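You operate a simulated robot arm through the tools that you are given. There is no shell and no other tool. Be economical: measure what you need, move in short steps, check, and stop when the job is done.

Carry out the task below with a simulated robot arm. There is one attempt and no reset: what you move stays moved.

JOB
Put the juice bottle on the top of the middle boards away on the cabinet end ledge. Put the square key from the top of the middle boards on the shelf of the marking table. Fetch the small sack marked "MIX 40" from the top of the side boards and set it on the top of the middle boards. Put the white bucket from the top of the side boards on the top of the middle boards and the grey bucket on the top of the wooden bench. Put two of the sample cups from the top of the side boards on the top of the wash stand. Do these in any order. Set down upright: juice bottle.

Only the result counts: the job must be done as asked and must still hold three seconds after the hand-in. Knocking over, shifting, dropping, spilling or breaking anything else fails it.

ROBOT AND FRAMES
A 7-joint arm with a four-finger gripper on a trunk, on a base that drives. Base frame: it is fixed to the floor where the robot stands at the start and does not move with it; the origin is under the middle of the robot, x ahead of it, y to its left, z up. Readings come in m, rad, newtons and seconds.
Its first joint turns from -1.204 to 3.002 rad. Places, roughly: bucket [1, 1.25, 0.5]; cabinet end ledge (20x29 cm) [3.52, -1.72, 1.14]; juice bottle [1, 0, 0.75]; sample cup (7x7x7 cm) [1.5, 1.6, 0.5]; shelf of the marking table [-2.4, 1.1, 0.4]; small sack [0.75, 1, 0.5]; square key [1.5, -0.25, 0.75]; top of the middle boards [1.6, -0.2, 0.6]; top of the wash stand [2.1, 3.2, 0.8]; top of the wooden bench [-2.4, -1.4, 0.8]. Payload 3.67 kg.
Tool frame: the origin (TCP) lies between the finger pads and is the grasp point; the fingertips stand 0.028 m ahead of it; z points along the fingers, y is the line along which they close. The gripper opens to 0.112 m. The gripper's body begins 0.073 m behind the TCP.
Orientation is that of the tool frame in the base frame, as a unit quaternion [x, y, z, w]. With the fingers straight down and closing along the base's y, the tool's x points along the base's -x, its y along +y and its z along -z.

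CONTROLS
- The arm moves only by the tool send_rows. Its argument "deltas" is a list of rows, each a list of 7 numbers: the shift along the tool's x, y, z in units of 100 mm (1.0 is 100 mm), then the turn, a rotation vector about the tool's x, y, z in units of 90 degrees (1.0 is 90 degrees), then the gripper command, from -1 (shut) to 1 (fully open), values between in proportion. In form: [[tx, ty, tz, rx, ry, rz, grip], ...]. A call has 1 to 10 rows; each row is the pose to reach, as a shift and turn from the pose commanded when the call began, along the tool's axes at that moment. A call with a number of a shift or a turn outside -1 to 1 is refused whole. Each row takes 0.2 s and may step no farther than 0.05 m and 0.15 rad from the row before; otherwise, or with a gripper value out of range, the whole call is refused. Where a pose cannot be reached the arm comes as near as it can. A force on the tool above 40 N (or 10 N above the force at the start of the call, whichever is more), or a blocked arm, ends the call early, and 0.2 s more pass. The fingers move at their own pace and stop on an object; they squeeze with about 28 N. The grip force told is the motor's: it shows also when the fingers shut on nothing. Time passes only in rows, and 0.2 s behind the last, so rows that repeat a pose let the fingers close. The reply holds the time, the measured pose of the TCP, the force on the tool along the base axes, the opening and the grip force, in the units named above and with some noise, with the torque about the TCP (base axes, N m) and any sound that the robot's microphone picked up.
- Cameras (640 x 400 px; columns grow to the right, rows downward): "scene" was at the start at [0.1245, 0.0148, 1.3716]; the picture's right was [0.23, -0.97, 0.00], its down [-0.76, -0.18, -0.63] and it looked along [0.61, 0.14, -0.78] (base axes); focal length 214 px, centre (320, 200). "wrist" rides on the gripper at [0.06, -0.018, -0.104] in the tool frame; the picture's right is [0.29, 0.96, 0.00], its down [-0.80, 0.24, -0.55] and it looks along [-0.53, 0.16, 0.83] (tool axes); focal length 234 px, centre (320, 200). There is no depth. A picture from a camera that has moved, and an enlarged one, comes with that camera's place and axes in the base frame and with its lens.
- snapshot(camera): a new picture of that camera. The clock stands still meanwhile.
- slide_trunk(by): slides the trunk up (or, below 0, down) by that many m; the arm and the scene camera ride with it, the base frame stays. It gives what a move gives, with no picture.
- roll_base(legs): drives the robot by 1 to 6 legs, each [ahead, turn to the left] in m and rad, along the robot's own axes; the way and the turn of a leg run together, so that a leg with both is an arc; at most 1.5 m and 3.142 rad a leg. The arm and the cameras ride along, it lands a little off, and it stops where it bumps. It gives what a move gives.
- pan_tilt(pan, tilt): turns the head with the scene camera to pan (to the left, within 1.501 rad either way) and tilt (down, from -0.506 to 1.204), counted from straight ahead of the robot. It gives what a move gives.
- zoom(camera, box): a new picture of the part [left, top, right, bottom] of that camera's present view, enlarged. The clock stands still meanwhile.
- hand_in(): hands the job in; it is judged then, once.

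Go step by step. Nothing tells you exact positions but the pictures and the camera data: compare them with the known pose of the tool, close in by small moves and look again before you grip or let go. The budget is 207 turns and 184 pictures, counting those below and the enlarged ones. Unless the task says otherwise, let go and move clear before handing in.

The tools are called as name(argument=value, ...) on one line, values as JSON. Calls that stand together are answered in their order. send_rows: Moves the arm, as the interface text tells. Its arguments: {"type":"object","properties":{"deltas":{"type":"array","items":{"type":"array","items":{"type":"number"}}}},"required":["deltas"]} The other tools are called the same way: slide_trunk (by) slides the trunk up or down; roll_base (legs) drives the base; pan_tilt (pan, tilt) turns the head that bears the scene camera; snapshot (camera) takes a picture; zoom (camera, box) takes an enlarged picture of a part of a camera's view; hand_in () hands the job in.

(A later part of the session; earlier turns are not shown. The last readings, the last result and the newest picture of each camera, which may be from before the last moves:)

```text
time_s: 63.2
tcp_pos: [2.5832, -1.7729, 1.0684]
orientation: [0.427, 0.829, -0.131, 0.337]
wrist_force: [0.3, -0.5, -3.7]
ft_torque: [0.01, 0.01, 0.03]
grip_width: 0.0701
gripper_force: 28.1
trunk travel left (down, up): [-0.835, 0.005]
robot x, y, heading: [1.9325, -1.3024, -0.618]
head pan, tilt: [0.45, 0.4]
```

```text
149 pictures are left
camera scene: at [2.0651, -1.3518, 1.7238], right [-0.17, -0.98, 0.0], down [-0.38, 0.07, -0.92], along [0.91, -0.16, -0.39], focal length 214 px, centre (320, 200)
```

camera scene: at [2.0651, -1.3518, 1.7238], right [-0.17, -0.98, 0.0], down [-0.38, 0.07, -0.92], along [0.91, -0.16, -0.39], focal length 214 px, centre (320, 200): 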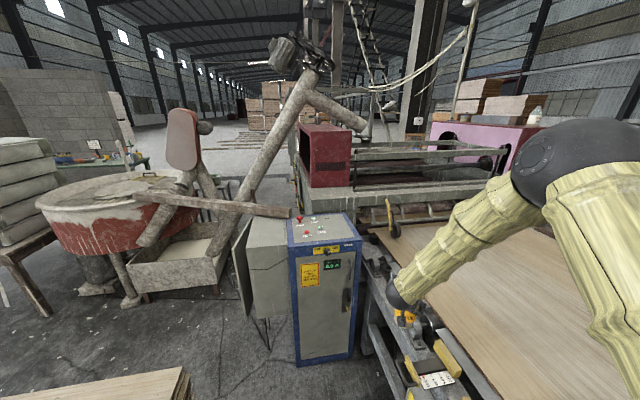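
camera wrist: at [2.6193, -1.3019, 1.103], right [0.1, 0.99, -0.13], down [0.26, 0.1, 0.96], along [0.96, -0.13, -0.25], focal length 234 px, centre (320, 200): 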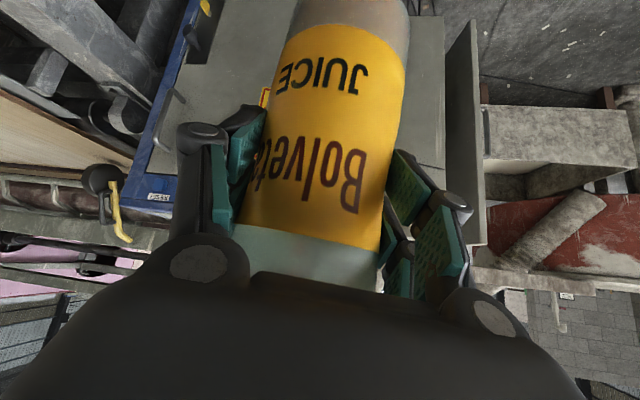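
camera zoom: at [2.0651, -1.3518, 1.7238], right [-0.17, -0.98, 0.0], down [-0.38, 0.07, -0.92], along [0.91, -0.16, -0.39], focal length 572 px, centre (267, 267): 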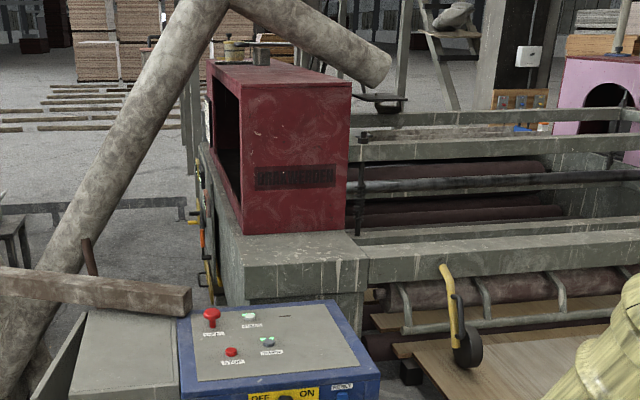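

Steps were slightly too long, so I'll use three rows per call.

send_rows(deltas=[[-0.22, 0.024, -0.25, 0, 0, 0, -1], [-0.45, 0.048, -0.5, 0, 0, 0, -1], [-0.67, 0.073, -0.74, 0, 0, 0, -1]])

send_rows(deltas=[[-0.22, 0.024, -0.25, 0, 0, 0, -1], [-0.45, 0.048, -0.5, 0, 0, 0, -1], [-0.67, 0.073, -0.74, 0, 0, 0, -1]])

send_rows(deltas=[[-0.22, 0.024, -0.25, 0, 0, 0, -1], [-0.45, 0.048, -0.5, 0, 0, 0, -1], [-0.67, 0.073, -0.74, 0, 0, 0, -1]])

send_rows(deltas=[[-0.22, 0.024, -0.25, 0, 0, 0, -1], [-0.45, 0.048, -0.5, 0, 0, 0, -1], [-0.67, 0.073, -0.74, 0, 0, 0, -1]])

snapshot(camera="scene")

```text
time_s: 64.0
tcp_pos: [2.5849, -1.7738, 1.1699]
orientation: [0.428, 0.829, -0.13, 0.337]
wrist_force: [-0.3, 1.3, -2.8]
ft_torque: [0.01, -0.01, -0.04]
grip_width: 0.0702
gripper_force: 28.4
trunk travel left (down, up): [-0.835, 0.005]
robot x, y, heading: [1.9306, -1.3039, -0.626]
head pan, tilt: [0.45, 0.4]
```

```text
time_s: 64.8
tcp_pos: [2.5807, -1.7704, 1.2688]
orientation: [0.428, 0.828, -0.132, 0.337]
wrist_force: [0.4, 0.1, -2.1]
ft_torque: [-0.02, 0.03, -0.03]
grip_width: 0.0703
gripper_force: 27.8
trunk travel left (down, up): [-0.835, 0.005]
robot x, y, heading: [1.9356, -1.3054, -0.626]
head pan, tilt: [0.45, 0.4]
```

```text
time_s: 65.6
tcp_pos: [2.5813, -1.7746, 1.3687]
orientation: [0.428, 0.828, -0.131, 0.337]
wrist_force: [-0.9, 0.5, -1.8]
ft_torque: [0.03, 0.04, -0.04]
grip_width: 0.07
gripper_force: 28.0
trunk travel left (down, up): [-0.835, 0.005]
robot x, y, heading: [1.9323, -1.3002, -0.623]
head pan, tilt: [0.45, 0.4]
```

```text
time_s: 66.4
tcp_pos: [2.5837, -1.7691, 1.4663]
orientation: [0.427, 0.828, -0.132, 0.337]
wrist_force: [-0.3, 1.5, -3.1]
ft_torque: [0.02, 0.0, -0.01]
grip_width: 0.0702
gripper_force: 27.6
trunk travel left (down, up): [-0.835, 0.005]
robot x, y, heading: [1.9325, -1.3054, -0.625]
head pan, tilt: [0.45, 0.4]
```

```text
148 pictures are left
camera scene: at [2.0644, -1.3505, 1.7238], right [-0.17, -0.98, 0.0], down [-0.38, 0.07, -0.92], along [0.91, -0.16, -0.39], focal length 214 px, centre (320, 200)
```

scene: 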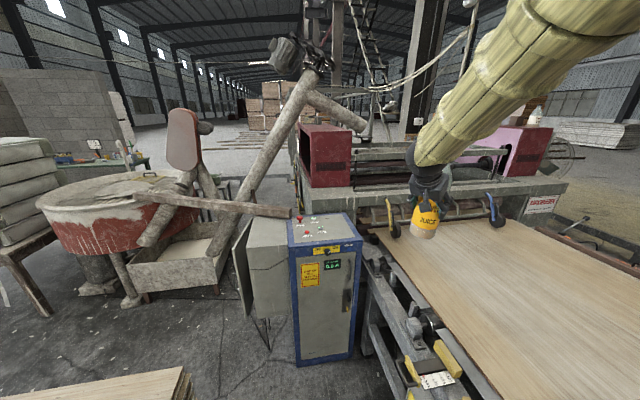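

Bottle is high. Now I'll swing back and drive halfway to gauge the beam and clearance.

roll_base(legs=[[0, 0.54], [0.4, 0]])

pan_tilt(pan=-0.1, tilt=0.75)

snapshot(camera="scene")

```text
time_s: 70.4
tcp_pos: [3.129, -1.3675, 1.4659]
orientation: [0.177, 0.915, -0.031, 0.361]
wrist_force: [0.7, 0.4, -2.5]
ft_torque: [0.0, 0.03, 0.01]
grip_width: 0.07
gripper_force: 28.3
trunk travel left (down, up): [-0.835, 0.005]
robot x, y, heading: [2.3276, -1.3278, -0.056]
head pan, tilt: [0.45, 0.4]
```

```text
time_s: 71.4
tcp_pos: [3.1275, -1.3665, 1.467]
orientation: [0.178, 0.915, -0.031, 0.361]
wrist_force: [-0.2, 1.4, -2.9]
ft_torque: [0.01, 0.01, 0.02]
grip_width: 0.0702
gripper_force: 28.3
trunk travel left (down, up): [-0.835, 0.005]
robot x, y, heading: [2.3245, -1.3239, -0.052]
head pan, tilt: [-0.099, 0.75]
```

```text
147 pictures are left
camera scene: at [2.4588, -1.3427, 1.6927], right [-0.15, -0.99, 0.0], down [-0.67, 0.1, -0.73], along [0.72, -0.11, -0.68], focal length 214 px, centre (320, 200)
```

scene: 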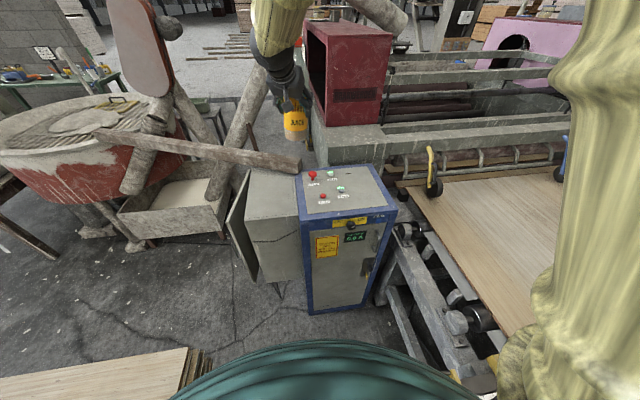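

The beam end is low (~1.10 m), and the cabinet front face is at x≈3.05, so clearance is fine. I'll advance 0.3 m and turn toward the ledge.

roll_base(legs=[[0.3, 0]])

roll_base(legs=[[0, -0.3]])

pan_tilt(pan=0.15, tilt=0.7)

snapshot(camera="scene")

snapshot(camera="wrist")

```text
time_s: 73.4
tcp_pos: [3.4267, -1.3726, 1.4649]
orientation: [0.172, 0.916, -0.028, 0.361]
wrist_force: [0.2, 0.3, -2.9]
ft_torque: [0.02, 0.03, 0.02]
grip_width: 0.0702
gripper_force: 28.1
trunk travel left (down, up): [-0.835, 0.005]
robot x, y, heading: [2.6265, -1.3386, -0.037]
head pan, tilt: [-0.099, 0.75]
```

```text
time_s: 74.8
tcp_pos: [3.3813, -1.6043, 1.4656]
orientation: [0.306, 0.881, -0.082, 0.351]
wrist_force: [-0.4, -0.8, -3.0]
ft_torque: [0.0, 0.03, 0.05]
grip_width: 0.0703
gripper_force: 27.6
trunk travel left (down, up): [-0.835, 0.005]
robot x, y, heading: [2.6241, -1.3411, -0.34]
head pan, tilt: [-0.099, 0.75]
```

```text
time_s: 75.5
tcp_pos: [3.3801, -1.6047, 1.4654]
orientation: [0.305, 0.881, -0.082, 0.353]
wrist_force: [0.9, -0.4, -2.3]
ft_torque: [0.01, 0.02, -0.03]
grip_width: 0.0701
gripper_force: 28.3
trunk travel left (down, up): [-0.835, 0.005]
robot x, y, heading: [2.6256, -1.3412, -0.34]
head pan, tilt: [0.15, 0.7]
```

```text
146 pictures are left
camera scene: at [2.7549, -1.3748, 1.6969], right [-0.19, -0.98, 0.0], down [-0.63, 0.12, -0.76], along [0.75, -0.14, -0.64], focal length 214 px, centre (320, 200)
```

scene: 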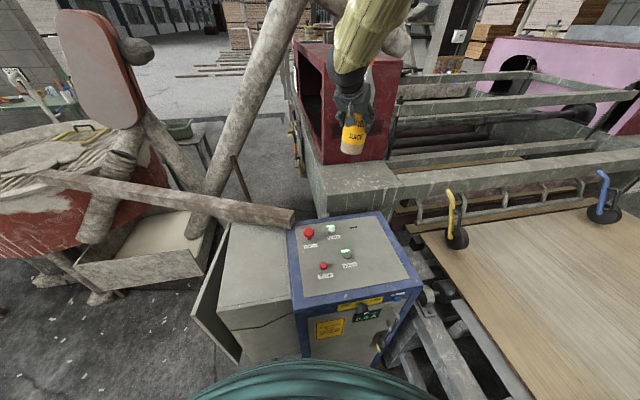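

```text
145 pictures are left
camera wrist: at [3.2763, -1.552, 1.501], right [0.41, 0.9, -0.13], down [0.28, 0.01, 0.96], along [0.87, -0.43, -0.25], focal length 234 px, centre (320, 200)
```

wrist: 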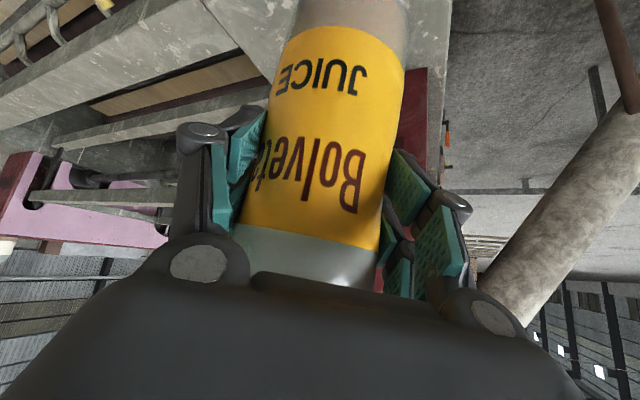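

I'm in position. The ledge spans x 3.44–3.68, y -1.53…-1.86. I'll move the bottle above its centre (TCP target 3.54, -1.675) while keeping height.

send_rows(deltas=[[-0.31, 0.1, 0.29, 0, 0, 0, -1], [-0.62, 0.195, 0.585, 0, 0, 0, -1]])

send_rows(deltas=[[-0.31, 0.1, 0.29, 0, 0, 0, -1], [-0.62, 0.195, 0.585, 0, 0, 0, -1]])

snapshot(camera="scene")

snapshot(camera="wrist")

```text
time_s: 76.1
tcp_pos: [3.4628, -1.6392, 1.4679]
orientation: [0.305, 0.881, -0.079, 0.353]
wrist_force: [0.7, -0.5, -4.0]
ft_torque: [0.04, 0.03, -0.01]
grip_width: 0.0701
gripper_force: 27.8
trunk travel left (down, up): [-0.835, 0.005]
robot x, y, heading: [2.6225, -1.3379, -0.335]
head pan, tilt: [0.15, 0.7]
```

```text
time_s: 76.7
tcp_pos: [3.5431, -1.6923, 1.474]
orientation: [0.316, 0.878, -0.07, 0.353]
wrist_force: [0.5, -0.8, -3.3]
ft_torque: [0.01, 0.02, 0.03]
grip_width: 0.0701
gripper_force: 27.6
trunk travel left (down, up): [-0.835, 0.005]
robot x, y, heading: [2.6246, -1.3355, -0.338]
head pan, tilt: [0.15, 0.7]
```

```text
144 pictures are left
camera scene: at [2.758, -1.377, 1.6964], right [-0.19, -0.98, 0.0], down [-0.63, 0.12, -0.76], along [0.75, -0.14, -0.65], focal length 214 px, centre (320, 200)
```

scene: 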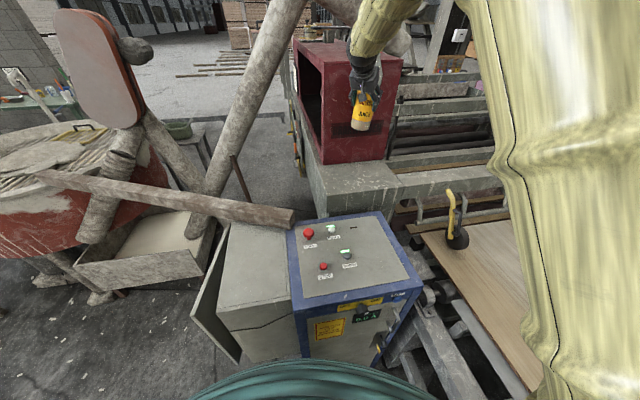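

```text
143 pictures are left
camera wrist: at [3.4377, -1.6388, 1.5096], right [0.42, 0.9, -0.1], down [0.26, -0.02, 0.96], along [0.87, -0.43, -0.25], focal length 234 px, centre (320, 200)
```

wrist: 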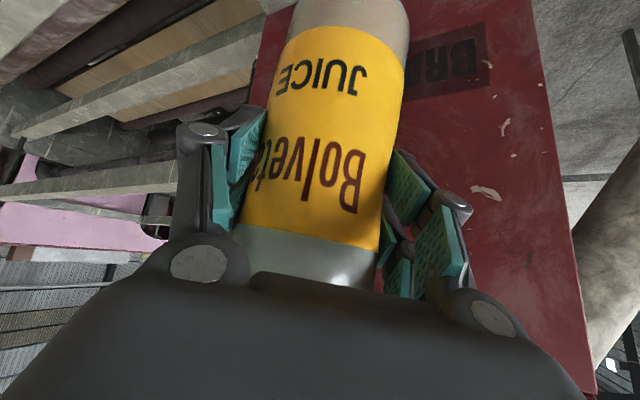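

The bottle is over the ledge centre. I'll lower it with the trunk, then make the last centimetres by arm.

slide_trunk(by=-0.15)

snapshot(camera="scene")

snapshot(camera="wrist")

```text
time_s: 78.5
tcp_pos: [3.5401, -1.6929, 1.3164]
orientation: [0.318, 0.878, -0.074, 0.35]
wrist_force: [-0.2, 0.6, -2.2]
ft_torque: [0.0, 0.01, 0.03]
grip_width: 0.0705
gripper_force: 28.1
trunk travel left (down, up): [-0.685, 0.155]
robot x, y, heading: [2.6252, -1.3379, -0.333]
head pan, tilt: [0.15, 0.7]
```

```text
142 pictures are left
camera scene: at [2.7547, -1.3743, 1.547], right [-0.19, -0.98, 0.0], down [-0.63, 0.12, -0.76], along [0.75, -0.14, -0.64], focal length 214 px, centre (320, 200)
```

scene: 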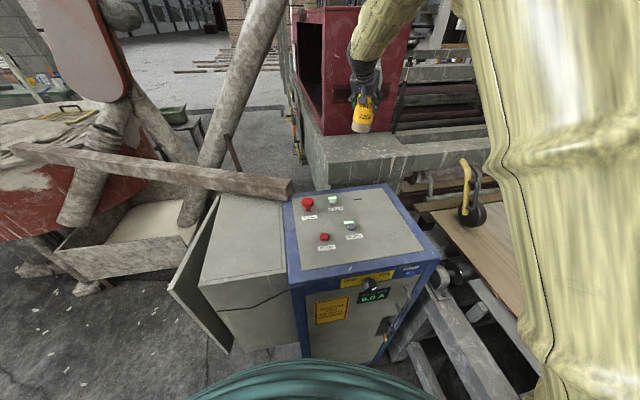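

```text
141 pictures are left
camera wrist: at [3.4356, -1.6391, 1.3531], right [0.42, 0.9, -0.1], down [0.27, -0.02, 0.96], along [0.86, -0.44, -0.25], focal length 234 px, centre (320, 200)
```

wrist: 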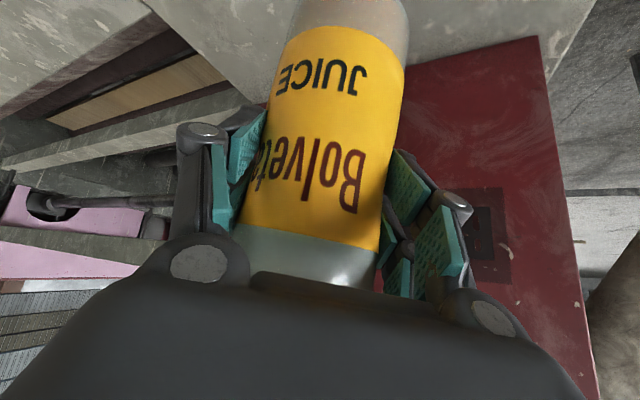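

Still a bit above the ledge. I'll lower in small steps and watch the force.

send_rows(deltas=[[0.066, -0.01, 0.074, 0, 0, -0.013, -1], [0.113, -0.017, 0.126, 0, 0, -0.026, -1]])

send_rows(deltas=[[0.033, -0.005, 0.037, 0, 0, 0, -1], [0.066, -0.01, 0.074, 0, 0, 0, -1]])

snapshot(camera="wrist")

zoom(camera="scene", box=[280, 60, 440, 200])

```text
time_s: 79.1
tcp_pos: [3.5384, -1.6977, 1.3102]
orientation: [0.304, 0.882, -0.075, 0.352]
wrist_force: [0.1, -0.2, -3.4]
ft_torque: [0.05, 0.02, 0.02]
grip_width: 0.0701
gripper_force: 27.5
trunk travel left (down, up): [-0.685, 0.155]
robot x, y, heading: [2.6231, -1.337, -0.34]
head pan, tilt: [0.15, 0.7]
```

```text
time_s: 79.9
tcp_pos: [3.5373, -1.7092, 1.3024]
orientation: [0.313, 0.88, -0.068, 0.351]
wrist_force: [0.2, 0.4, -2.5]
ft_torque: [0.04, 0.04, -0.01]
grip_width: 0.0704
gripper_force: 28.1
trunk travel left (down, up): [-0.685, 0.155]
robot x, y, heading: [2.6237, -1.3397, -0.339]
head pan, tilt: [0.15, 0.7]
stopped in row 2: the arm was blocked; the commanded pose is now the measured one
```

```text
140 pictures are left
camera wrist: at [3.4322, -1.6571, 1.3378], right [0.41, 0.91, -0.09], down [0.27, -0.02, 0.96], along [0.87, -0.42, -0.25], focal length 234 px, centre (320, 200)
```

wrist: 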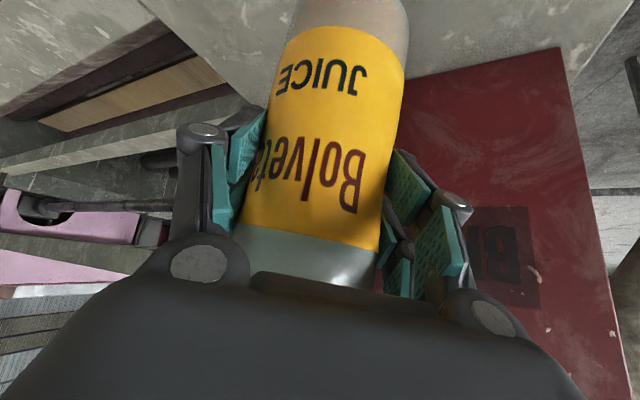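

```text
2.86 times, centred on (360, 130) of scene
camera zoom: at [2.7548, -1.3749, 1.5469], right [-0.19, -0.98, 0.0], down [-0.63, 0.12, -0.76], along [0.75, -0.14, -0.64], focal length 613 px, centre (206, 400)
```

zoom: 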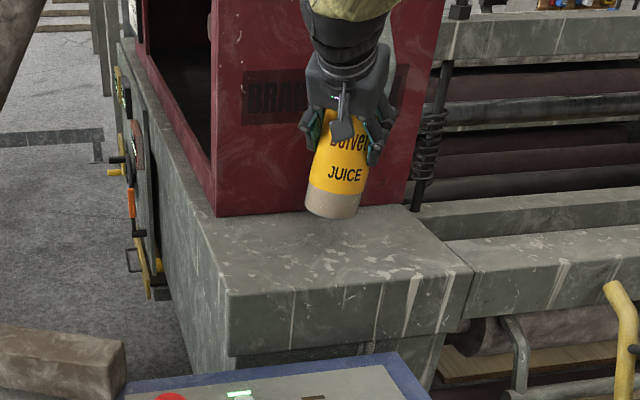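

The bottle still floats ~4–5 cm above and a little near the red box. I'll pull back 3 cm, then lower with the trunk.

send_rows(deltas=[[0.1, -0.05, -0.1, 0, 0, -0.013, -1], [0.206, -0.087, -0.196, 0, 0, -0.026, -1]])

slide_trunk(by=-0.025)

zoom(camera="scene", box=[280, 40, 440, 180])

```text
time_s: 80.5
tcp_pos: [3.5074, -1.7153, 1.2928]
orientation: [0.306, 0.885, -0.069, 0.344]
wrist_force: [-0.4, -0.5, -2.8]
ft_torque: [0.04, 0.04, -0.01]
grip_width: 0.07
gripper_force: 28.1
trunk travel left (down, up): [-0.685, 0.155]
robot x, y, heading: [2.6245, -1.3385, -0.343]
head pan, tilt: [0.15, 0.7]
```

```text
time_s: 81.2
tcp_pos: [3.5071, -1.7127, 1.2742]
orientation: [0.304, 0.885, -0.068, 0.347]
wrist_force: [0.4, 0.1, -2.5]
ft_torque: [0.03, 0.02, 0.03]
grip_width: 0.0702
gripper_force: 27.6
trunk travel left (down, up): [-0.66, 0.18]
robot x, y, heading: [2.6254, -1.3352, -0.337]
head pan, tilt: [0.15, 0.7]
```

```text
2.86 times, centred on (360, 110) of scene
camera zoom: at [2.7544, -1.3742, 1.522], right [-0.19, -0.98, 0.0], down [-0.63, 0.12, -0.76], along [0.75, -0.14, -0.64], focal length 613 px, centre (206, 457)
```

zoom: 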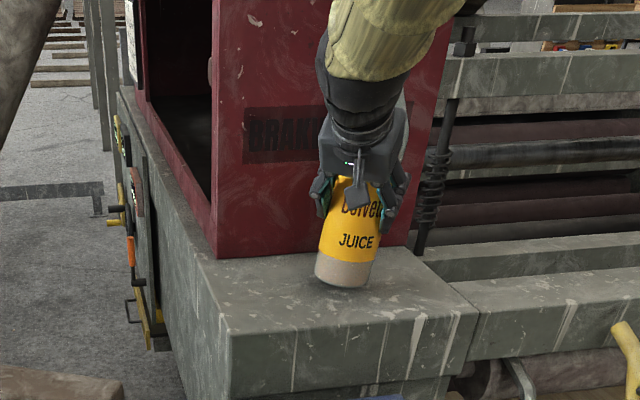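

Nearly touching; I can see its shadow under the base. I'll lower in 1 cm steps.

slide_trunk(by=-0.012)

zoom(camera="scene", box=[300, 80, 420, 180])

```text
time_s: 81.8
tcp_pos: [3.5073, -1.7114, 1.2661]
orientation: [0.304, 0.884, -0.067, 0.349]
wrist_force: [0.5, 0.3, -3.1]
ft_torque: [0.02, 0.01, -0.05]
grip_width: 0.0706
gripper_force: 28.2
trunk travel left (down, up): [-0.648, 0.192]
robot x, y, heading: [2.6209, -1.3385, -0.335]
head pan, tilt: [0.15, 0.7]
```

```text
4.00 times, centred on (360, 130) of scene
camera zoom: at [2.7545, -1.3743, 1.51], right [-0.19, -0.98, 0.0], down [-0.63, 0.12, -0.76], along [0.75, -0.14, -0.64], focal length 858 px, centre (160, 480)
```

zoom: 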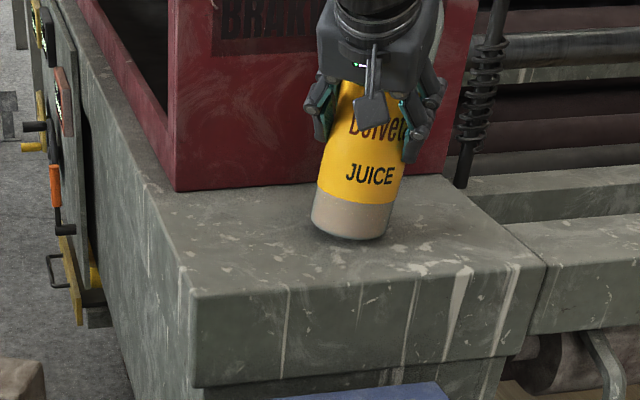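

slide_trunk(by=-0.008)

slide_trunk(by=-0.005)

zoom(camera="scene", box=[300, 80, 420, 180])

```text
time_s: 82.4
tcp_pos: [3.5067, -1.7111, 1.262]
orientation: [0.304, 0.883, -0.068, 0.351]
wrist_force: [3.6, -1.9, 9.6]
ft_torque: [-0.51, -0.46, 0.12]
grip_width: 0.0703
gripper_force: 28.7
trunk travel left (down, up): [-0.64, 0.2]
robot x, y, heading: [2.6222, -1.3404, -0.336]
head pan, tilt: [0.15, 0.7]
```

```text
time_s: 82.9
tcp_pos: [3.5057, -1.7093, 1.2585]
orientation: [0.303, 0.883, -0.067, 0.352]
wrist_force: [-1.4, 3.4, 14.4]
ft_torque: [-0.18, 0.04, -0.02]
grip_width: 0.0702
gripper_force: 28.0
trunk travel left (down, up): [-0.635, 0.205]
robot x, y, heading: [2.6239, -1.3396, -0.339]
head pan, tilt: [0.15, 0.7]
```

```text
4.00 times, centred on (360, 130) of scene
camera zoom: at [2.753, -1.3733, 1.4972], right [-0.19, -0.98, 0.0], down [-0.63, 0.12, -0.77], along [0.75, -0.14, -0.64], focal length 858 px, centre (160, 480)
```

zoom: 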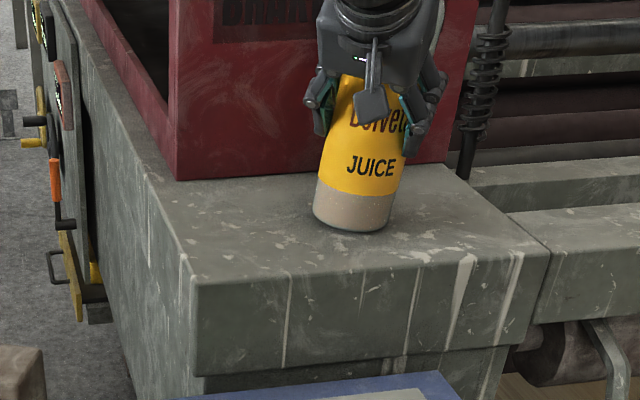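

The base is seated with 14 N and negligible torque. I'll release and back straight out along the tool axis.

send_rows(deltas=[[0, 0, 0, 0, 0, 0, -0.5], [0, 0, 0, 0, 0, 0, 0.3], [0, 0, 0, 0, 0, 0, 0.7], [0, 0, 0, 0, 0, 0, 1], [0, 0, 0, 0, 0, 0, 1]])

zoom(camera="scene", box=[300, 80, 420, 180])

snapshot(camera="wrist")

```text
time_s: 84.1
tcp_pos: [3.5067, -1.7114, 1.2563]
orientation: [0.303, 0.883, -0.067, 0.352]
wrist_force: [-0.2, 0.5, 0.8]
ft_torque: [-0.06, -0.02, 0.04]
grip_width: 0.1118
gripper_force: 0.1
trunk travel left (down, up): [-0.635, 0.205]
robot x, y, heading: [2.6227, -1.3389, -0.337]
head pan, tilt: [0.15, 0.7]
```

```text
4.00 times, centred on (360, 130) of scene
camera zoom: at [2.7545, -1.3742, 1.497], right [-0.19, -0.98, 0.0], down [-0.63, 0.12, -0.76], along [0.75, -0.14, -0.64], focal length 858 px, centre (160, 480)
```

zoom: 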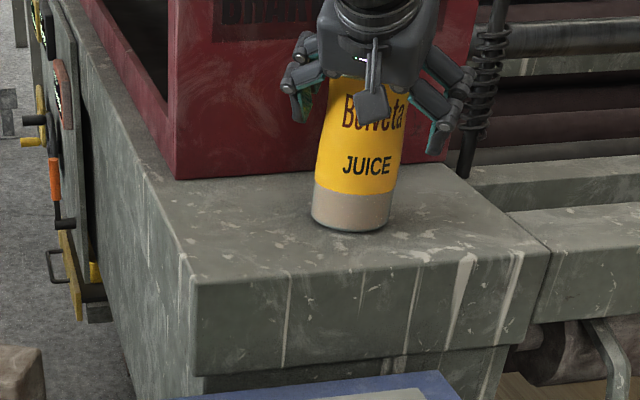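

```text
134 pictures are left
camera wrist: at [3.4013, -1.6605, 1.2937], right [0.39, 0.91, -0.1], down [0.27, -0.01, 0.96], along [0.88, -0.41, -0.25], focal length 234 px, centre (320, 200)
```

wrist: 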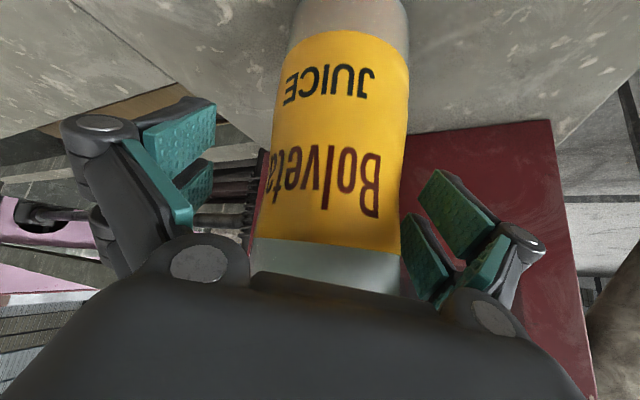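

The bottle stands upright on its own. I'll back off along the tool axis.

send_rows(deltas=[[0, 0, -0.25, 0, 0, 0, 1], [0, 0.02, -0.5, 0, 0, 0, 1], [0, 0.02, -0.75, 0, 0, 0, 1], [0, 0.02, -1.0, 0, 0, 0, 1]])

send_rows(deltas=[[0, 0, -0.33, 0, 0, 0, 1], [0, 0, -0.66, 0, 0, 0, 1], [0, 0, -1.0, 0, 0, 0, 1]])

snapshot(camera="scene")

```text
time_s: 85.3
tcp_pos: [3.4501, -1.6881, 1.3271]
orientation: [0.313, 0.883, -0.058, 0.346]
wrist_force: [0.6, 0.0, -0.3]
ft_torque: [0.0, -0.02, 0.0]
grip_width: 0.112
gripper_force: 0.0
trunk travel left (down, up): [-0.635, 0.205]
robot x, y, heading: [2.6231, -1.3342, -0.342]
head pan, tilt: [0.15, 0.7]
stopped in row 4: the arm was blocked; the commanded pose is now the measured one
```

```text
time_s: 86.3
tcp_pos: [3.4027, -1.6711, 1.338]
orientation: [0.321, 0.896, -0.049, 0.305]
wrist_force: [0.5, -0.4, 0.0]
ft_torque: [0.02, -0.02, 0.02]
grip_width: 0.112
gripper_force: 0.1
trunk travel left (down, up): [-0.635, 0.205]
robot x, y, heading: [2.6238, -1.339, -0.34]
head pan, tilt: [0.15, 0.7]
stopped in row 3: the arm was blocked; the commanded pose is now the measured one
```

```text
133 pictures are left
camera scene: at [2.7555, -1.3786, 1.4994], right [-0.23, -0.97, 0.0], down [-0.61, 0.14, -0.78], along [0.76, -0.18, -0.62], focal length 214 px, centre (320, 200)
```

scene: 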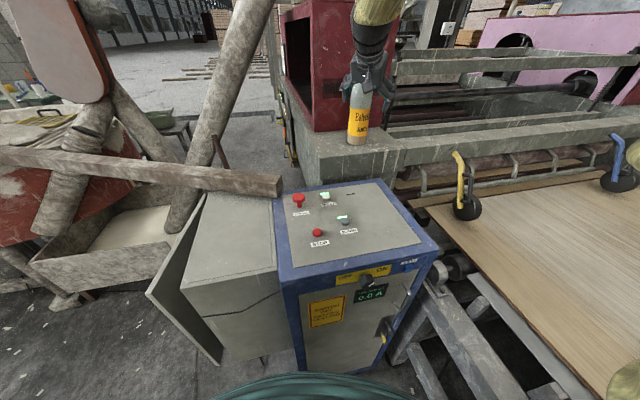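

The bottle is placed. Now I'll raise the trunk, turn straight, and back down the aisle to reach for the square key.

slide_trunk(by=0.18)

roll_base(legs=[[0, 0.33], [-1.17, 0]])

pan_tilt(pan=1.2, tilt=0.7)

snapshot(camera="scene")

```text
time_s: 88.3
tcp_pos: [3.4026, -1.6699, 1.5171]
orientation: [0.321, 0.896, -0.049, 0.304]
wrist_force: [0.4, 0.6, 0.7]
ft_torque: [0.01, 0.02, 0.01]
grip_width: 0.1121
gripper_force: 0.0
trunk travel left (down, up): [-0.815, 0.025]
robot x, y, heading: [2.622, -1.3393, -0.34]
head pan, tilt: [0.15, 0.7]
```

```text
time_s: 95.4
tcp_pos: [2.2772, -1.3966, 1.5206]
orientation: [0.184, 0.933, -0.004, 0.31]
wrist_force: [-0.2, 0.5, 0.3]
ft_torque: [0.0, 0.01, -0.01]
grip_width: 0.1122
gripper_force: 0.1
trunk travel left (down, up): [-0.815, 0.025]
robot x, y, heading: [1.4383, -1.3091, -0.042]
head pan, tilt: [0.15, 0.7]
```

```text
time_s: 96.7
tcp_pos: [2.2756, -1.3962, 1.5202]
orientation: [0.185, 0.933, -0.004, 0.31]
wrist_force: [0.1, -0.9, -0.4]
ft_torque: [-0.01, -0.01, -0.01]
grip_width: 0.112
gripper_force: 0.0
trunk travel left (down, up): [-0.815, 0.025]
robot x, y, heading: [1.4359, -1.3104, -0.044]
head pan, tilt: [1.201, 0.7]
```

```text
132 pictures are left
camera scene: at [1.5199, -1.2353, 1.677], right [0.92, -0.4, 0.0], down [-0.26, -0.59, -0.77], along [0.31, 0.7, -0.64], focal length 214 px, centre (320, 200)
```

scene: 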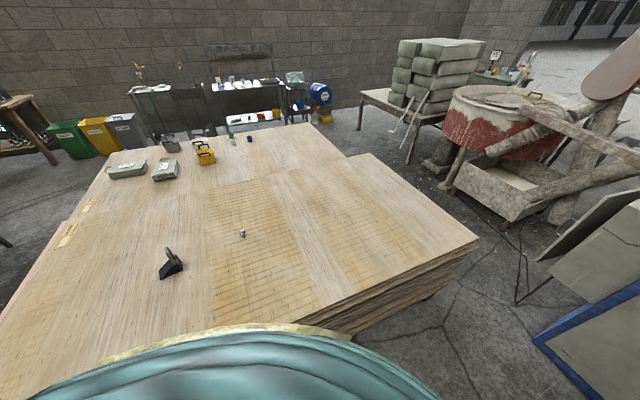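

The key is at about (1.43, -0.22). I'll zoom on it, then turn left to face the boards.

zoom(camera="scene", box=[220, 215, 264, 245])

roll_base(legs=[[0, 0.8], [0, 0.8]])

pan_tilt(pan=0.25, tilt=0.9)

snapshot(camera="scene")

```text
13.33 times, centred on (242, 230) of scene
camera zoom: at [1.5199, -1.2353, 1.677], right [0.92, -0.4, 0.0], down [-0.26, -0.59, -0.77], along [0.31, 0.7, -0.64], focal length 2860 px, centre (1360, -200)
```

zoom: 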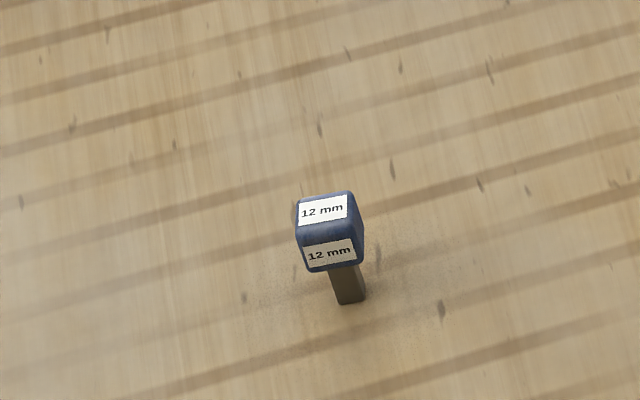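

```text
time_s: 101.3
tcp_pos: [1.4865, -0.4636, 1.5192]
orientation: [-0.546, 0.778, 0.22, 0.218]
wrist_force: [-0.5, 0.7, 0.6]
ft_torque: [-0.01, -0.07, -0.01]
grip_width: 0.1121
gripper_force: 0.1
trunk travel left (down, up): [-0.815, 0.025]
robot x, y, heading: [1.4353, -1.3118, 1.576]
head pan, tilt: [1.201, 0.7]
```

```text
time_s: 102.5
tcp_pos: [1.4862, -0.4647, 1.519]
orientation: [-0.547, 0.778, 0.222, 0.217]
wrist_force: [0.7, -0.3, 1.3]
ft_torque: [-0.04, -0.02, 0.0]
grip_width: 0.1122
gripper_force: 0.2
trunk travel left (down, up): [-0.815, 0.025]
robot x, y, heading: [1.436, -1.3077, 1.573]
head pan, tilt: [0.25, 0.901]
```

```text
130 pictures are left
camera scene: at [1.4167, -1.1875, 1.6608], right [0.97, 0.25, 0.0], down [0.2, -0.76, -0.62], along [-0.16, 0.6, -0.78], focal length 214 px, centre (320, 200)
```

scene: 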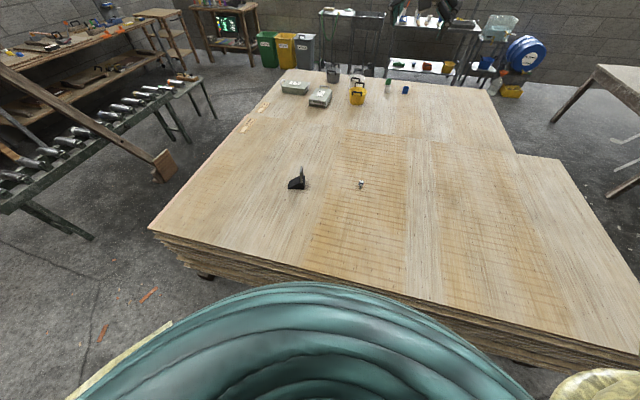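

The key is a small blue-headed 12 mm block standing upright at about (1.435, -0.23). I'll move in a little, lower the trunk and bring the arm down above it.

roll_base(legs=[[0.04, 0]])

slide_trunk(by=-0.29)

send_rows(deltas=[[0.13, 0.03, 0.3, 0, 0, 0, 1], [0.26, 0.06, 0.6, 0, 0, 0, 1], [0.4, 0.09, 0.9, 0, 0, 0, 1]])

send_rows(deltas=[[0.13, 0.03, 0.3, 0, 0, 0, 1], [0.26, 0.06, 0.6, 0, 0, 0, 1], [0.4, 0.09, 0.9, 0, 0, 0, 1]])

send_rows(deltas=[[0.13, 0.03, 0.3, 0, 0, 0, 1], [0.26, 0.06, 0.6, 0, 0, 0, 1], [0.4, 0.09, 0.9, 0, 0, 0, 1]])

snapshot(camera="wrist")

snapshot(camera="scene")

```text
time_s: 103.4
tcp_pos: [1.4869, -0.4329, 1.5246]
orientation: [-0.545, 0.778, 0.224, 0.219]
wrist_force: [0.6, -0.7, 0.8]
ft_torque: [0.04, 0.0, -0.02]
grip_width: 0.1121
gripper_force: 0.1
trunk travel left (down, up): [-0.815, 0.025]
robot x, y, heading: [1.4339, -1.2678, 1.57]
head pan, tilt: [0.25, 0.901]
```

```text
time_s: 106.3
tcp_pos: [1.4879, -0.4252, 1.2301]
orientation: [-0.546, 0.778, 0.221, 0.218]
wrist_force: [0.6, -0.5, 0.2]
ft_torque: [0.02, 0.02, -0.02]
grip_width: 0.1121
gripper_force: 0.0
trunk travel left (down, up): [-0.525, 0.315]
robot x, y, heading: [1.4349, -1.2729, 1.57]
head pan, tilt: [0.25, 0.901]
```

```text
time_s: 107.3
tcp_pos: [1.489, -0.4026, 1.1634]
orientation: [-0.533, 0.785, 0.242, 0.205]
wrist_force: [0.1, -0.2, 0.3]
ft_torque: [0.01, 0.04, -0.04]
grip_width: 0.1116
gripper_force: 0.0
trunk travel left (down, up): [-0.525, 0.315]
robot x, y, heading: [1.4371, -1.2708, 1.575]
head pan, tilt: [0.25, 0.901]
stopped in row 3: the arm was blocked; the commanded pose is now the measured one
```

```text
time_s: 108.3
tcp_pos: [1.4986, -0.3665, 1.1013]
orientation: [-0.509, 0.796, 0.266, 0.189]
wrist_force: [0.2, -0.3, -0.3]
ft_torque: [-0.02, 0.06, -0.01]
grip_width: 0.1118
gripper_force: 0.1
trunk travel left (down, up): [-0.525, 0.315]
robot x, y, heading: [1.4367, -1.2703, 1.572]
head pan, tilt: [0.25, 0.901]
stopped in row 3: the arm was blocked; the commanded pose is now the measured one
```

```text
time_s: 109.3
tcp_pos: [1.4985, -0.3335, 1.0188]
orientation: [-0.491, 0.808, 0.275, 0.173]
wrist_force: [1.1, 0.7, -0.2]
ft_torque: [0.02, 0.04, 0.0]
grip_width: 0.1121
gripper_force: 0.0
trunk travel left (down, up): [-0.525, 0.315]
robot x, y, heading: [1.4358, -1.269, 1.573]
head pan, tilt: [0.25, 0.901]
stopped in row 3: the arm was blocked; the commanded pose is now the measured one
```

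```text
129 pictures are left
camera wrist: at [1.4845, -0.4457, 1.0627], right [-0.98, 0.15, 0.1], down [0.14, 0.3, 0.94], along [0.11, 0.94, -0.32], focal length 234 px, centre (320, 200)
```

wrist: 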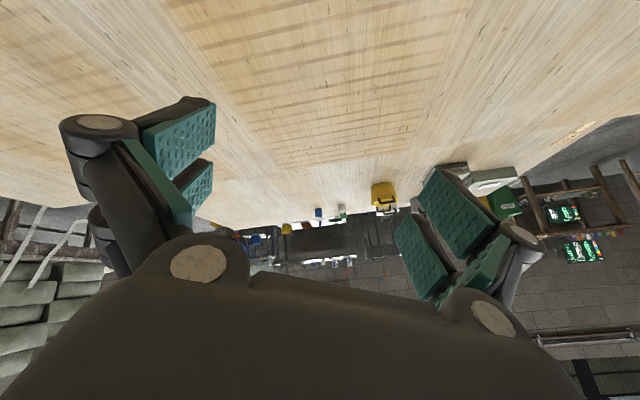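

```text
128 pictures are left
camera scene: at [1.4176, -1.149, 1.3709], right [0.97, 0.25, 0.0], down [0.19, -0.76, -0.62], along [-0.15, 0.6, -0.78], focal length 214 px, centre (320, 200)
```

scene: 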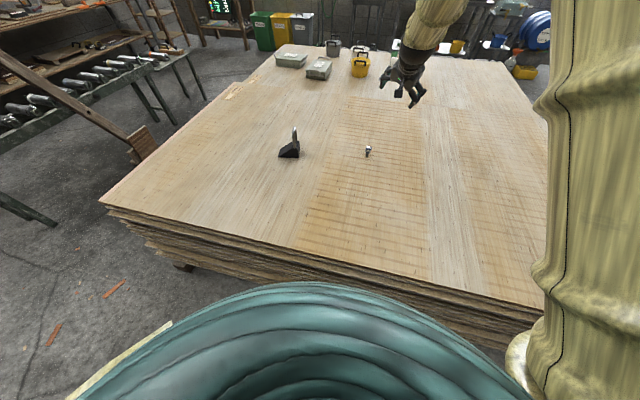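

The wrist drifts at a joint limit with this tilt. I'll re-orient to a steeper tool with a level closing line, then continue.

send_rows(deltas=[[0, 0, 0, 0.01, 0.048, -0.075, 1], [0, 0, 0, 0.02, 0.096, -0.15, 1], [0, 0, 0, 0.03, 0.145, -0.226, 1], [0, 0, 0, 0.04, 0.193, -0.301, 1], [0, 0, 0, 0.04, 0.193, -0.301, 1]])

snapshot(camera="wrist")

```text
time_s: 110.5
tcp_pos: [1.4937, -0.3343, 1.019]
orientation: [0.698, -0.694, -0.125, -0.129]
wrist_force: [-0.1, 0.0, -1.3]
ft_torque: [0.0, 0.01, 0.02]
grip_width: 0.1118
gripper_force: 0.1
trunk travel left (down, up): [-0.525, 0.315]
robot x, y, heading: [1.4357, -1.2723, 1.573]
head pan, tilt: [0.25, 0.901]
```

```text
127 pictures are left
camera wrist: at [1.5113, -0.4254, 1.0955], right [-0.96, -0.27, -0.11], down [-0.25, 0.55, 0.8], along [-0.16, 0.79, -0.59], focal length 234 px, centre (320, 200)
```

wrist: 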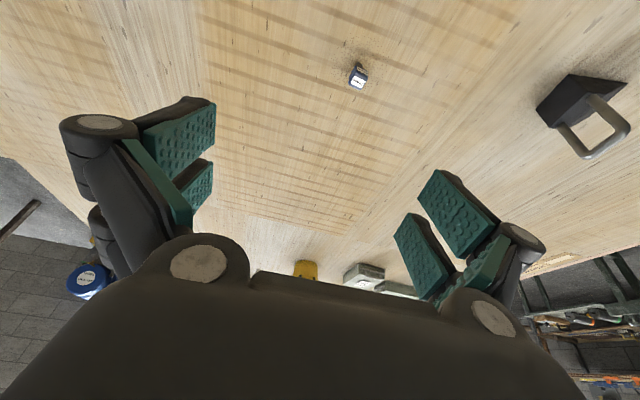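

Orientation is now clean, and the key is at about (1.437, -0.243). I'll descend toward it.

send_rows(deltas=[[0.05, 0.14, 0.4, 0, 0, 0, 1], [0.1, 0.28, 0.8, 0, 0, 0, 1]])

send_rows(deltas=[[0.05, 0.14, 0.4, 0, 0, 0, 1], [0.1, 0.28, 0.8, 0, 0, 0, 1]])

send_rows(deltas=[[0.05, 0, 0.4, 0, 0, 0, 1], [0.1, 0, 0.8, 0, 0, 0, 1]])

snapshot(camera="wrist")

```text
time_s: 111.1
tcp_pos: [1.4646, -0.3147, 0.9407]
orientation: [0.697, -0.694, -0.124, -0.129]
wrist_force: [-0.2, 0.4, 0.9]
ft_torque: [-0.01, 0.01, 0.01]
grip_width: 0.1123
gripper_force: 0.0
trunk travel left (down, up): [-0.525, 0.315]
robot x, y, heading: [1.4361, -1.2692, 1.573]
head pan, tilt: [0.25, 0.901]
```

```text
time_s: 111.7
tcp_pos: [1.4394, -0.2977, 0.8602]
orientation: [0.698, -0.694, -0.125, -0.127]
wrist_force: [-0.2, -0.2, 1.0]
ft_torque: [-0.02, 0.02, 0.04]
grip_width: 0.1119
gripper_force: 0.0
trunk travel left (down, up): [-0.525, 0.315]
robot x, y, heading: [1.436, -1.2702, 1.574]
head pan, tilt: [0.25, 0.901]
```

```text
time_s: 112.3
tcp_pos: [1.4421, -0.2775, 0.7812]
orientation: [0.697, -0.695, -0.124, -0.128]
wrist_force: [-1.1, -0.3, 1.0]
ft_torque: [-0.03, -0.01, 0.0]
grip_width: 0.1119
gripper_force: 0.1
trunk travel left (down, up): [-0.525, 0.315]
robot x, y, heading: [1.4387, -1.268, 1.57]
head pan, tilt: [0.25, 0.901]
```

```text
126 pictures are left
camera wrist: at [1.4586, -0.3702, 0.8576], right [-0.96, -0.27, -0.11], down [-0.25, 0.55, 0.8], along [-0.16, 0.79, -0.59], focal length 234 px, centre (320, 200)
```

wrist: 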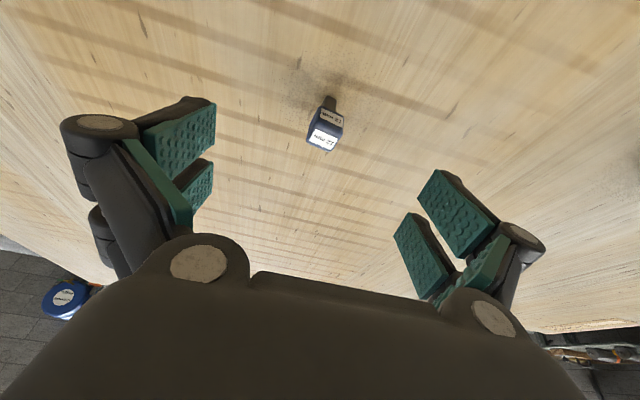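

The key is dead-centre on the tool axis. I'll advance 10 cm and close.

send_rows(deltas=[[0, 0.03, 0.33, 0, 0, 0, 1], [0, 0.03, 0.66, 0, 0, 0, 1], [0, 0.03, 0.98, 0, 0, 0, 1], [0, 0.03, 0.98, 0, 0, 0, 1]])

snapshot(camera="wrist")

```text
time_s: 113.3
tcp_pos: [1.4365, -0.2459, 0.6896]
orientation: [0.697, -0.695, -0.124, -0.128]
wrist_force: [-0.5, -0.1, -0.4]
ft_torque: [-0.01, 0.01, -0.02]
grip_width: 0.112
gripper_force: 0.0
trunk travel left (down, up): [-0.525, 0.315]
robot x, y, heading: [1.4334, -1.2683, 1.576]
head pan, tilt: [0.25, 0.901]
```

```text
125 pictures are left
camera wrist: at [1.4559, -0.3377, 0.766], right [-0.96, -0.27, -0.11], down [-0.25, 0.55, 0.8], along [-0.16, 0.79, -0.59], focal length 234 px, centre (320, 200)
```

wrist: 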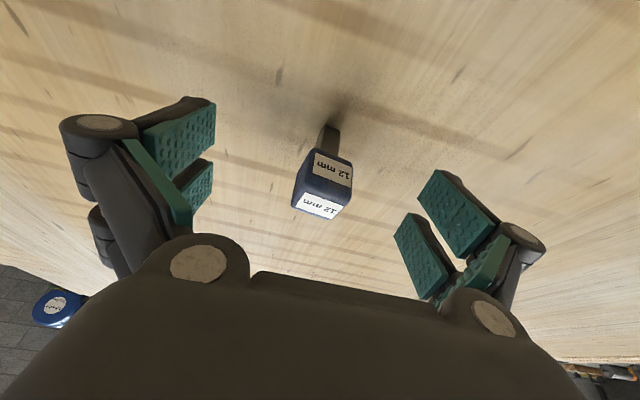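

Head is exactly at the TCP. Close and lift.

send_rows(deltas=[[0, 0, 0, 0, 0, 0, 0.3], [0, 0, 0, 0, 0, 0, -0.4], [0, 0, 0, 0, 0, 0, -1], [0, 0, 0, 0, 0, 0, -1], [0, 0, 0, 0, 0, 0, -1], [0, 0, 0, 0, 0, 0, -1]])

slide_trunk(by=0.15)

snapshot(camera="wrist")

```text
time_s: 114.7
tcp_pos: [1.4382, -0.2461, 0.6882]
orientation: [0.697, -0.695, -0.125, -0.128]
wrist_force: [-0.1, 0.5, 0.2]
ft_torque: [0.01, -0.03, 0.01]
grip_width: 0.0249
gripper_force: 28.1
trunk travel left (down, up): [-0.525, 0.315]
robot x, y, heading: [1.435, -1.2731, 1.577]
head pan, tilt: [0.25, 0.901]
```

```text
time_s: 116.5
tcp_pos: [1.4385, -0.2454, 0.8382]
orientation: [0.697, -0.695, -0.125, -0.128]
wrist_force: [0.1, 0.6, -1.0]
ft_torque: [0.01, -0.01, -0.03]
grip_width: 0.0249
gripper_force: 28.3
trunk travel left (down, up): [-0.675, 0.165]
robot x, y, heading: [1.4335, -1.2671, 1.574]
head pan, tilt: [0.25, 0.901]
```

```text
124 pictures are left
camera wrist: at [1.456, -0.3373, 0.9152], right [-0.96, -0.27, -0.11], down [-0.25, 0.55, 0.8], along [-0.16, 0.79, -0.59], focal length 234 px, centre (320, 200)
```

wrist: 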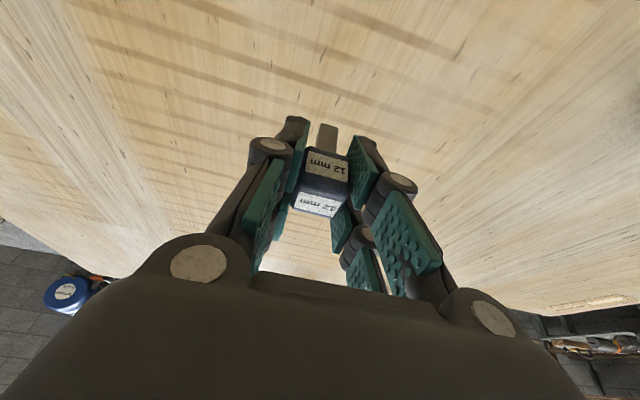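

The key is held firmly. I'll raise, retract, and turn to face -x for the drive to the marking table.

slide_trunk(by=0.16)

send_rows(deltas=[[0.31, 0, -0.12, 0, 0, 0, -1], [0.62, 0, -0.24, 0, 0, 0, -1], [0.94, 0, -0.35, 0, 0, 0, -1]])

send_rows(deltas=[[0.31, 0, -0.12, 0, 0, 0, -1], [0.62, 0, -0.24, 0, 0, 0, -1], [0.94, 0, -0.35, 0, 0, 0, -1]])

roll_base(legs=[[-0.04, 0], [0, 0.79], [0, 0.79]])

pan_tilt(pan=0.0, tilt=0.5)

snapshot(camera="scene")

```text
time_s: 118.3
tcp_pos: [1.4392, -0.2448, 0.9999]
orientation: [0.697, -0.694, -0.125, -0.128]
wrist_force: [-0.1, -0.1, -1.1]
ft_torque: [0.02, 0.02, -0.02]
grip_width: 0.0248
gripper_force: 28.2
trunk travel left (down, up): [-0.835, 0.005]
robot x, y, heading: [1.4359, -1.2681, 1.569]
head pan, tilt: [0.25, 0.901]
```

```text
time_s: 119.1
tcp_pos: [1.4383, -0.3456, 0.999]
orientation: [0.697, -0.694, -0.126, -0.13]
wrist_force: [-0.7, -0.6, -0.1]
ft_torque: [0.04, 0.03, 0.01]
grip_width: 0.0251
gripper_force: 28.1
trunk travel left (down, up): [-0.835, 0.005]
robot x, y, heading: [1.4363, -1.2721, 1.571]
head pan, tilt: [0.25, 0.901]
```

```text
time_s: 119.9
tcp_pos: [1.4392, -0.4464, 0.9966]
orientation: [0.697, -0.694, -0.125, -0.128]
wrist_force: [0.6, 0.5, -1.0]
ft_torque: [0.06, 0.01, 0.03]
grip_width: 0.0249
gripper_force: 27.7
trunk travel left (down, up): [-0.835, 0.005]
robot x, y, heading: [1.4332, -1.2712, 1.569]
head pan, tilt: [0.25, 0.901]
```

```text
time_s: 125.0
tcp_pos: [0.6138, -1.3286, 0.9948]
orientation: [0.984, 0.015, -0.179, 0.0]
wrist_force: [-0.6, -0.6, -0.4]
ft_torque: [0.01, 0.0, -0.02]
grip_width: 0.0248
gripper_force: 27.4
trunk travel left (down, up): [-0.835, 0.005]
robot x, y, heading: [1.4362, -1.3104, -3.111]
head pan, tilt: [0.25, 0.901]
```

```text
time_s: 125.8
tcp_pos: [0.6128, -1.328, 0.9948]
orientation: [0.984, 0.014, -0.178, 0.001]
wrist_force: [0.0, 0.6, -1.1]
ft_torque: [0.02, -0.04, 0.0]
grip_width: 0.0249
gripper_force: 27.9
trunk travel left (down, up): [-0.835, 0.005]
robot x, y, heading: [1.433, -1.309, -3.112]
head pan, tilt: [0.0, 0.499]
```

```text
123 pictures are left
camera scene: at [1.2942, -1.316, 1.7146], right [-0.03, 1.0, 0.0], down [0.48, 0.01, -0.88], along [-0.88, -0.02, -0.48], focal length 214 px, centre (320, 200)
```

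scene: 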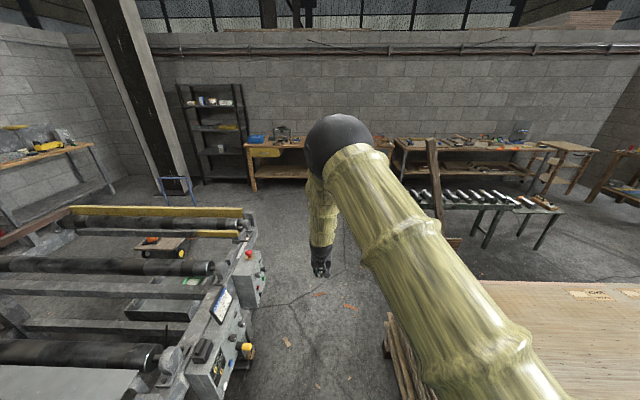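

Straight back along the aisle: a small right trim, then drive.

roll_base(legs=[[0, -0.05], [1.45, 0]])

snapshot(camera="scene")

```text
time_s: 133.6
tcp_pos: [-0.8588, -1.2119, 0.9942]
orientation: [0.984, -0.024, -0.179, -0.006]
wrist_force: [-0.5, -0.2, 0.0]
ft_torque: [-0.01, 0.0, 0.03]
grip_width: 0.0248
gripper_force: 27.6
trunk travel left (down, up): [-0.835, 0.005]
robot x, y, heading: [-0.0415, -1.252, 3.089]
head pan, tilt: [0.0, 0.499]
```

```text
122 pictures are left
camera scene: at [-0.1784, -1.2517, 1.7146], right [0.05, 1.0, 0.0], down [0.48, -0.02, -0.88], along [-0.88, 0.04, -0.48], focal length 214 px, centre (320, 200)
```

scene: 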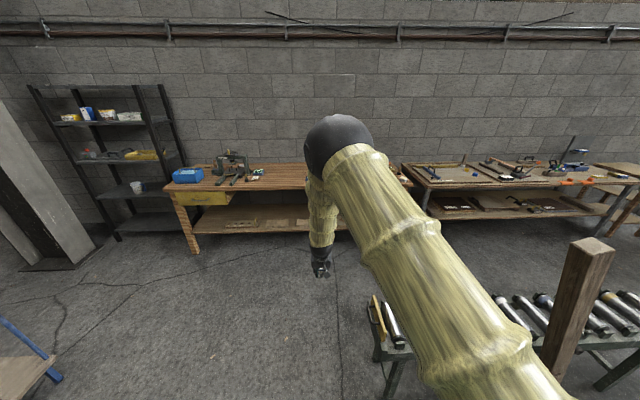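

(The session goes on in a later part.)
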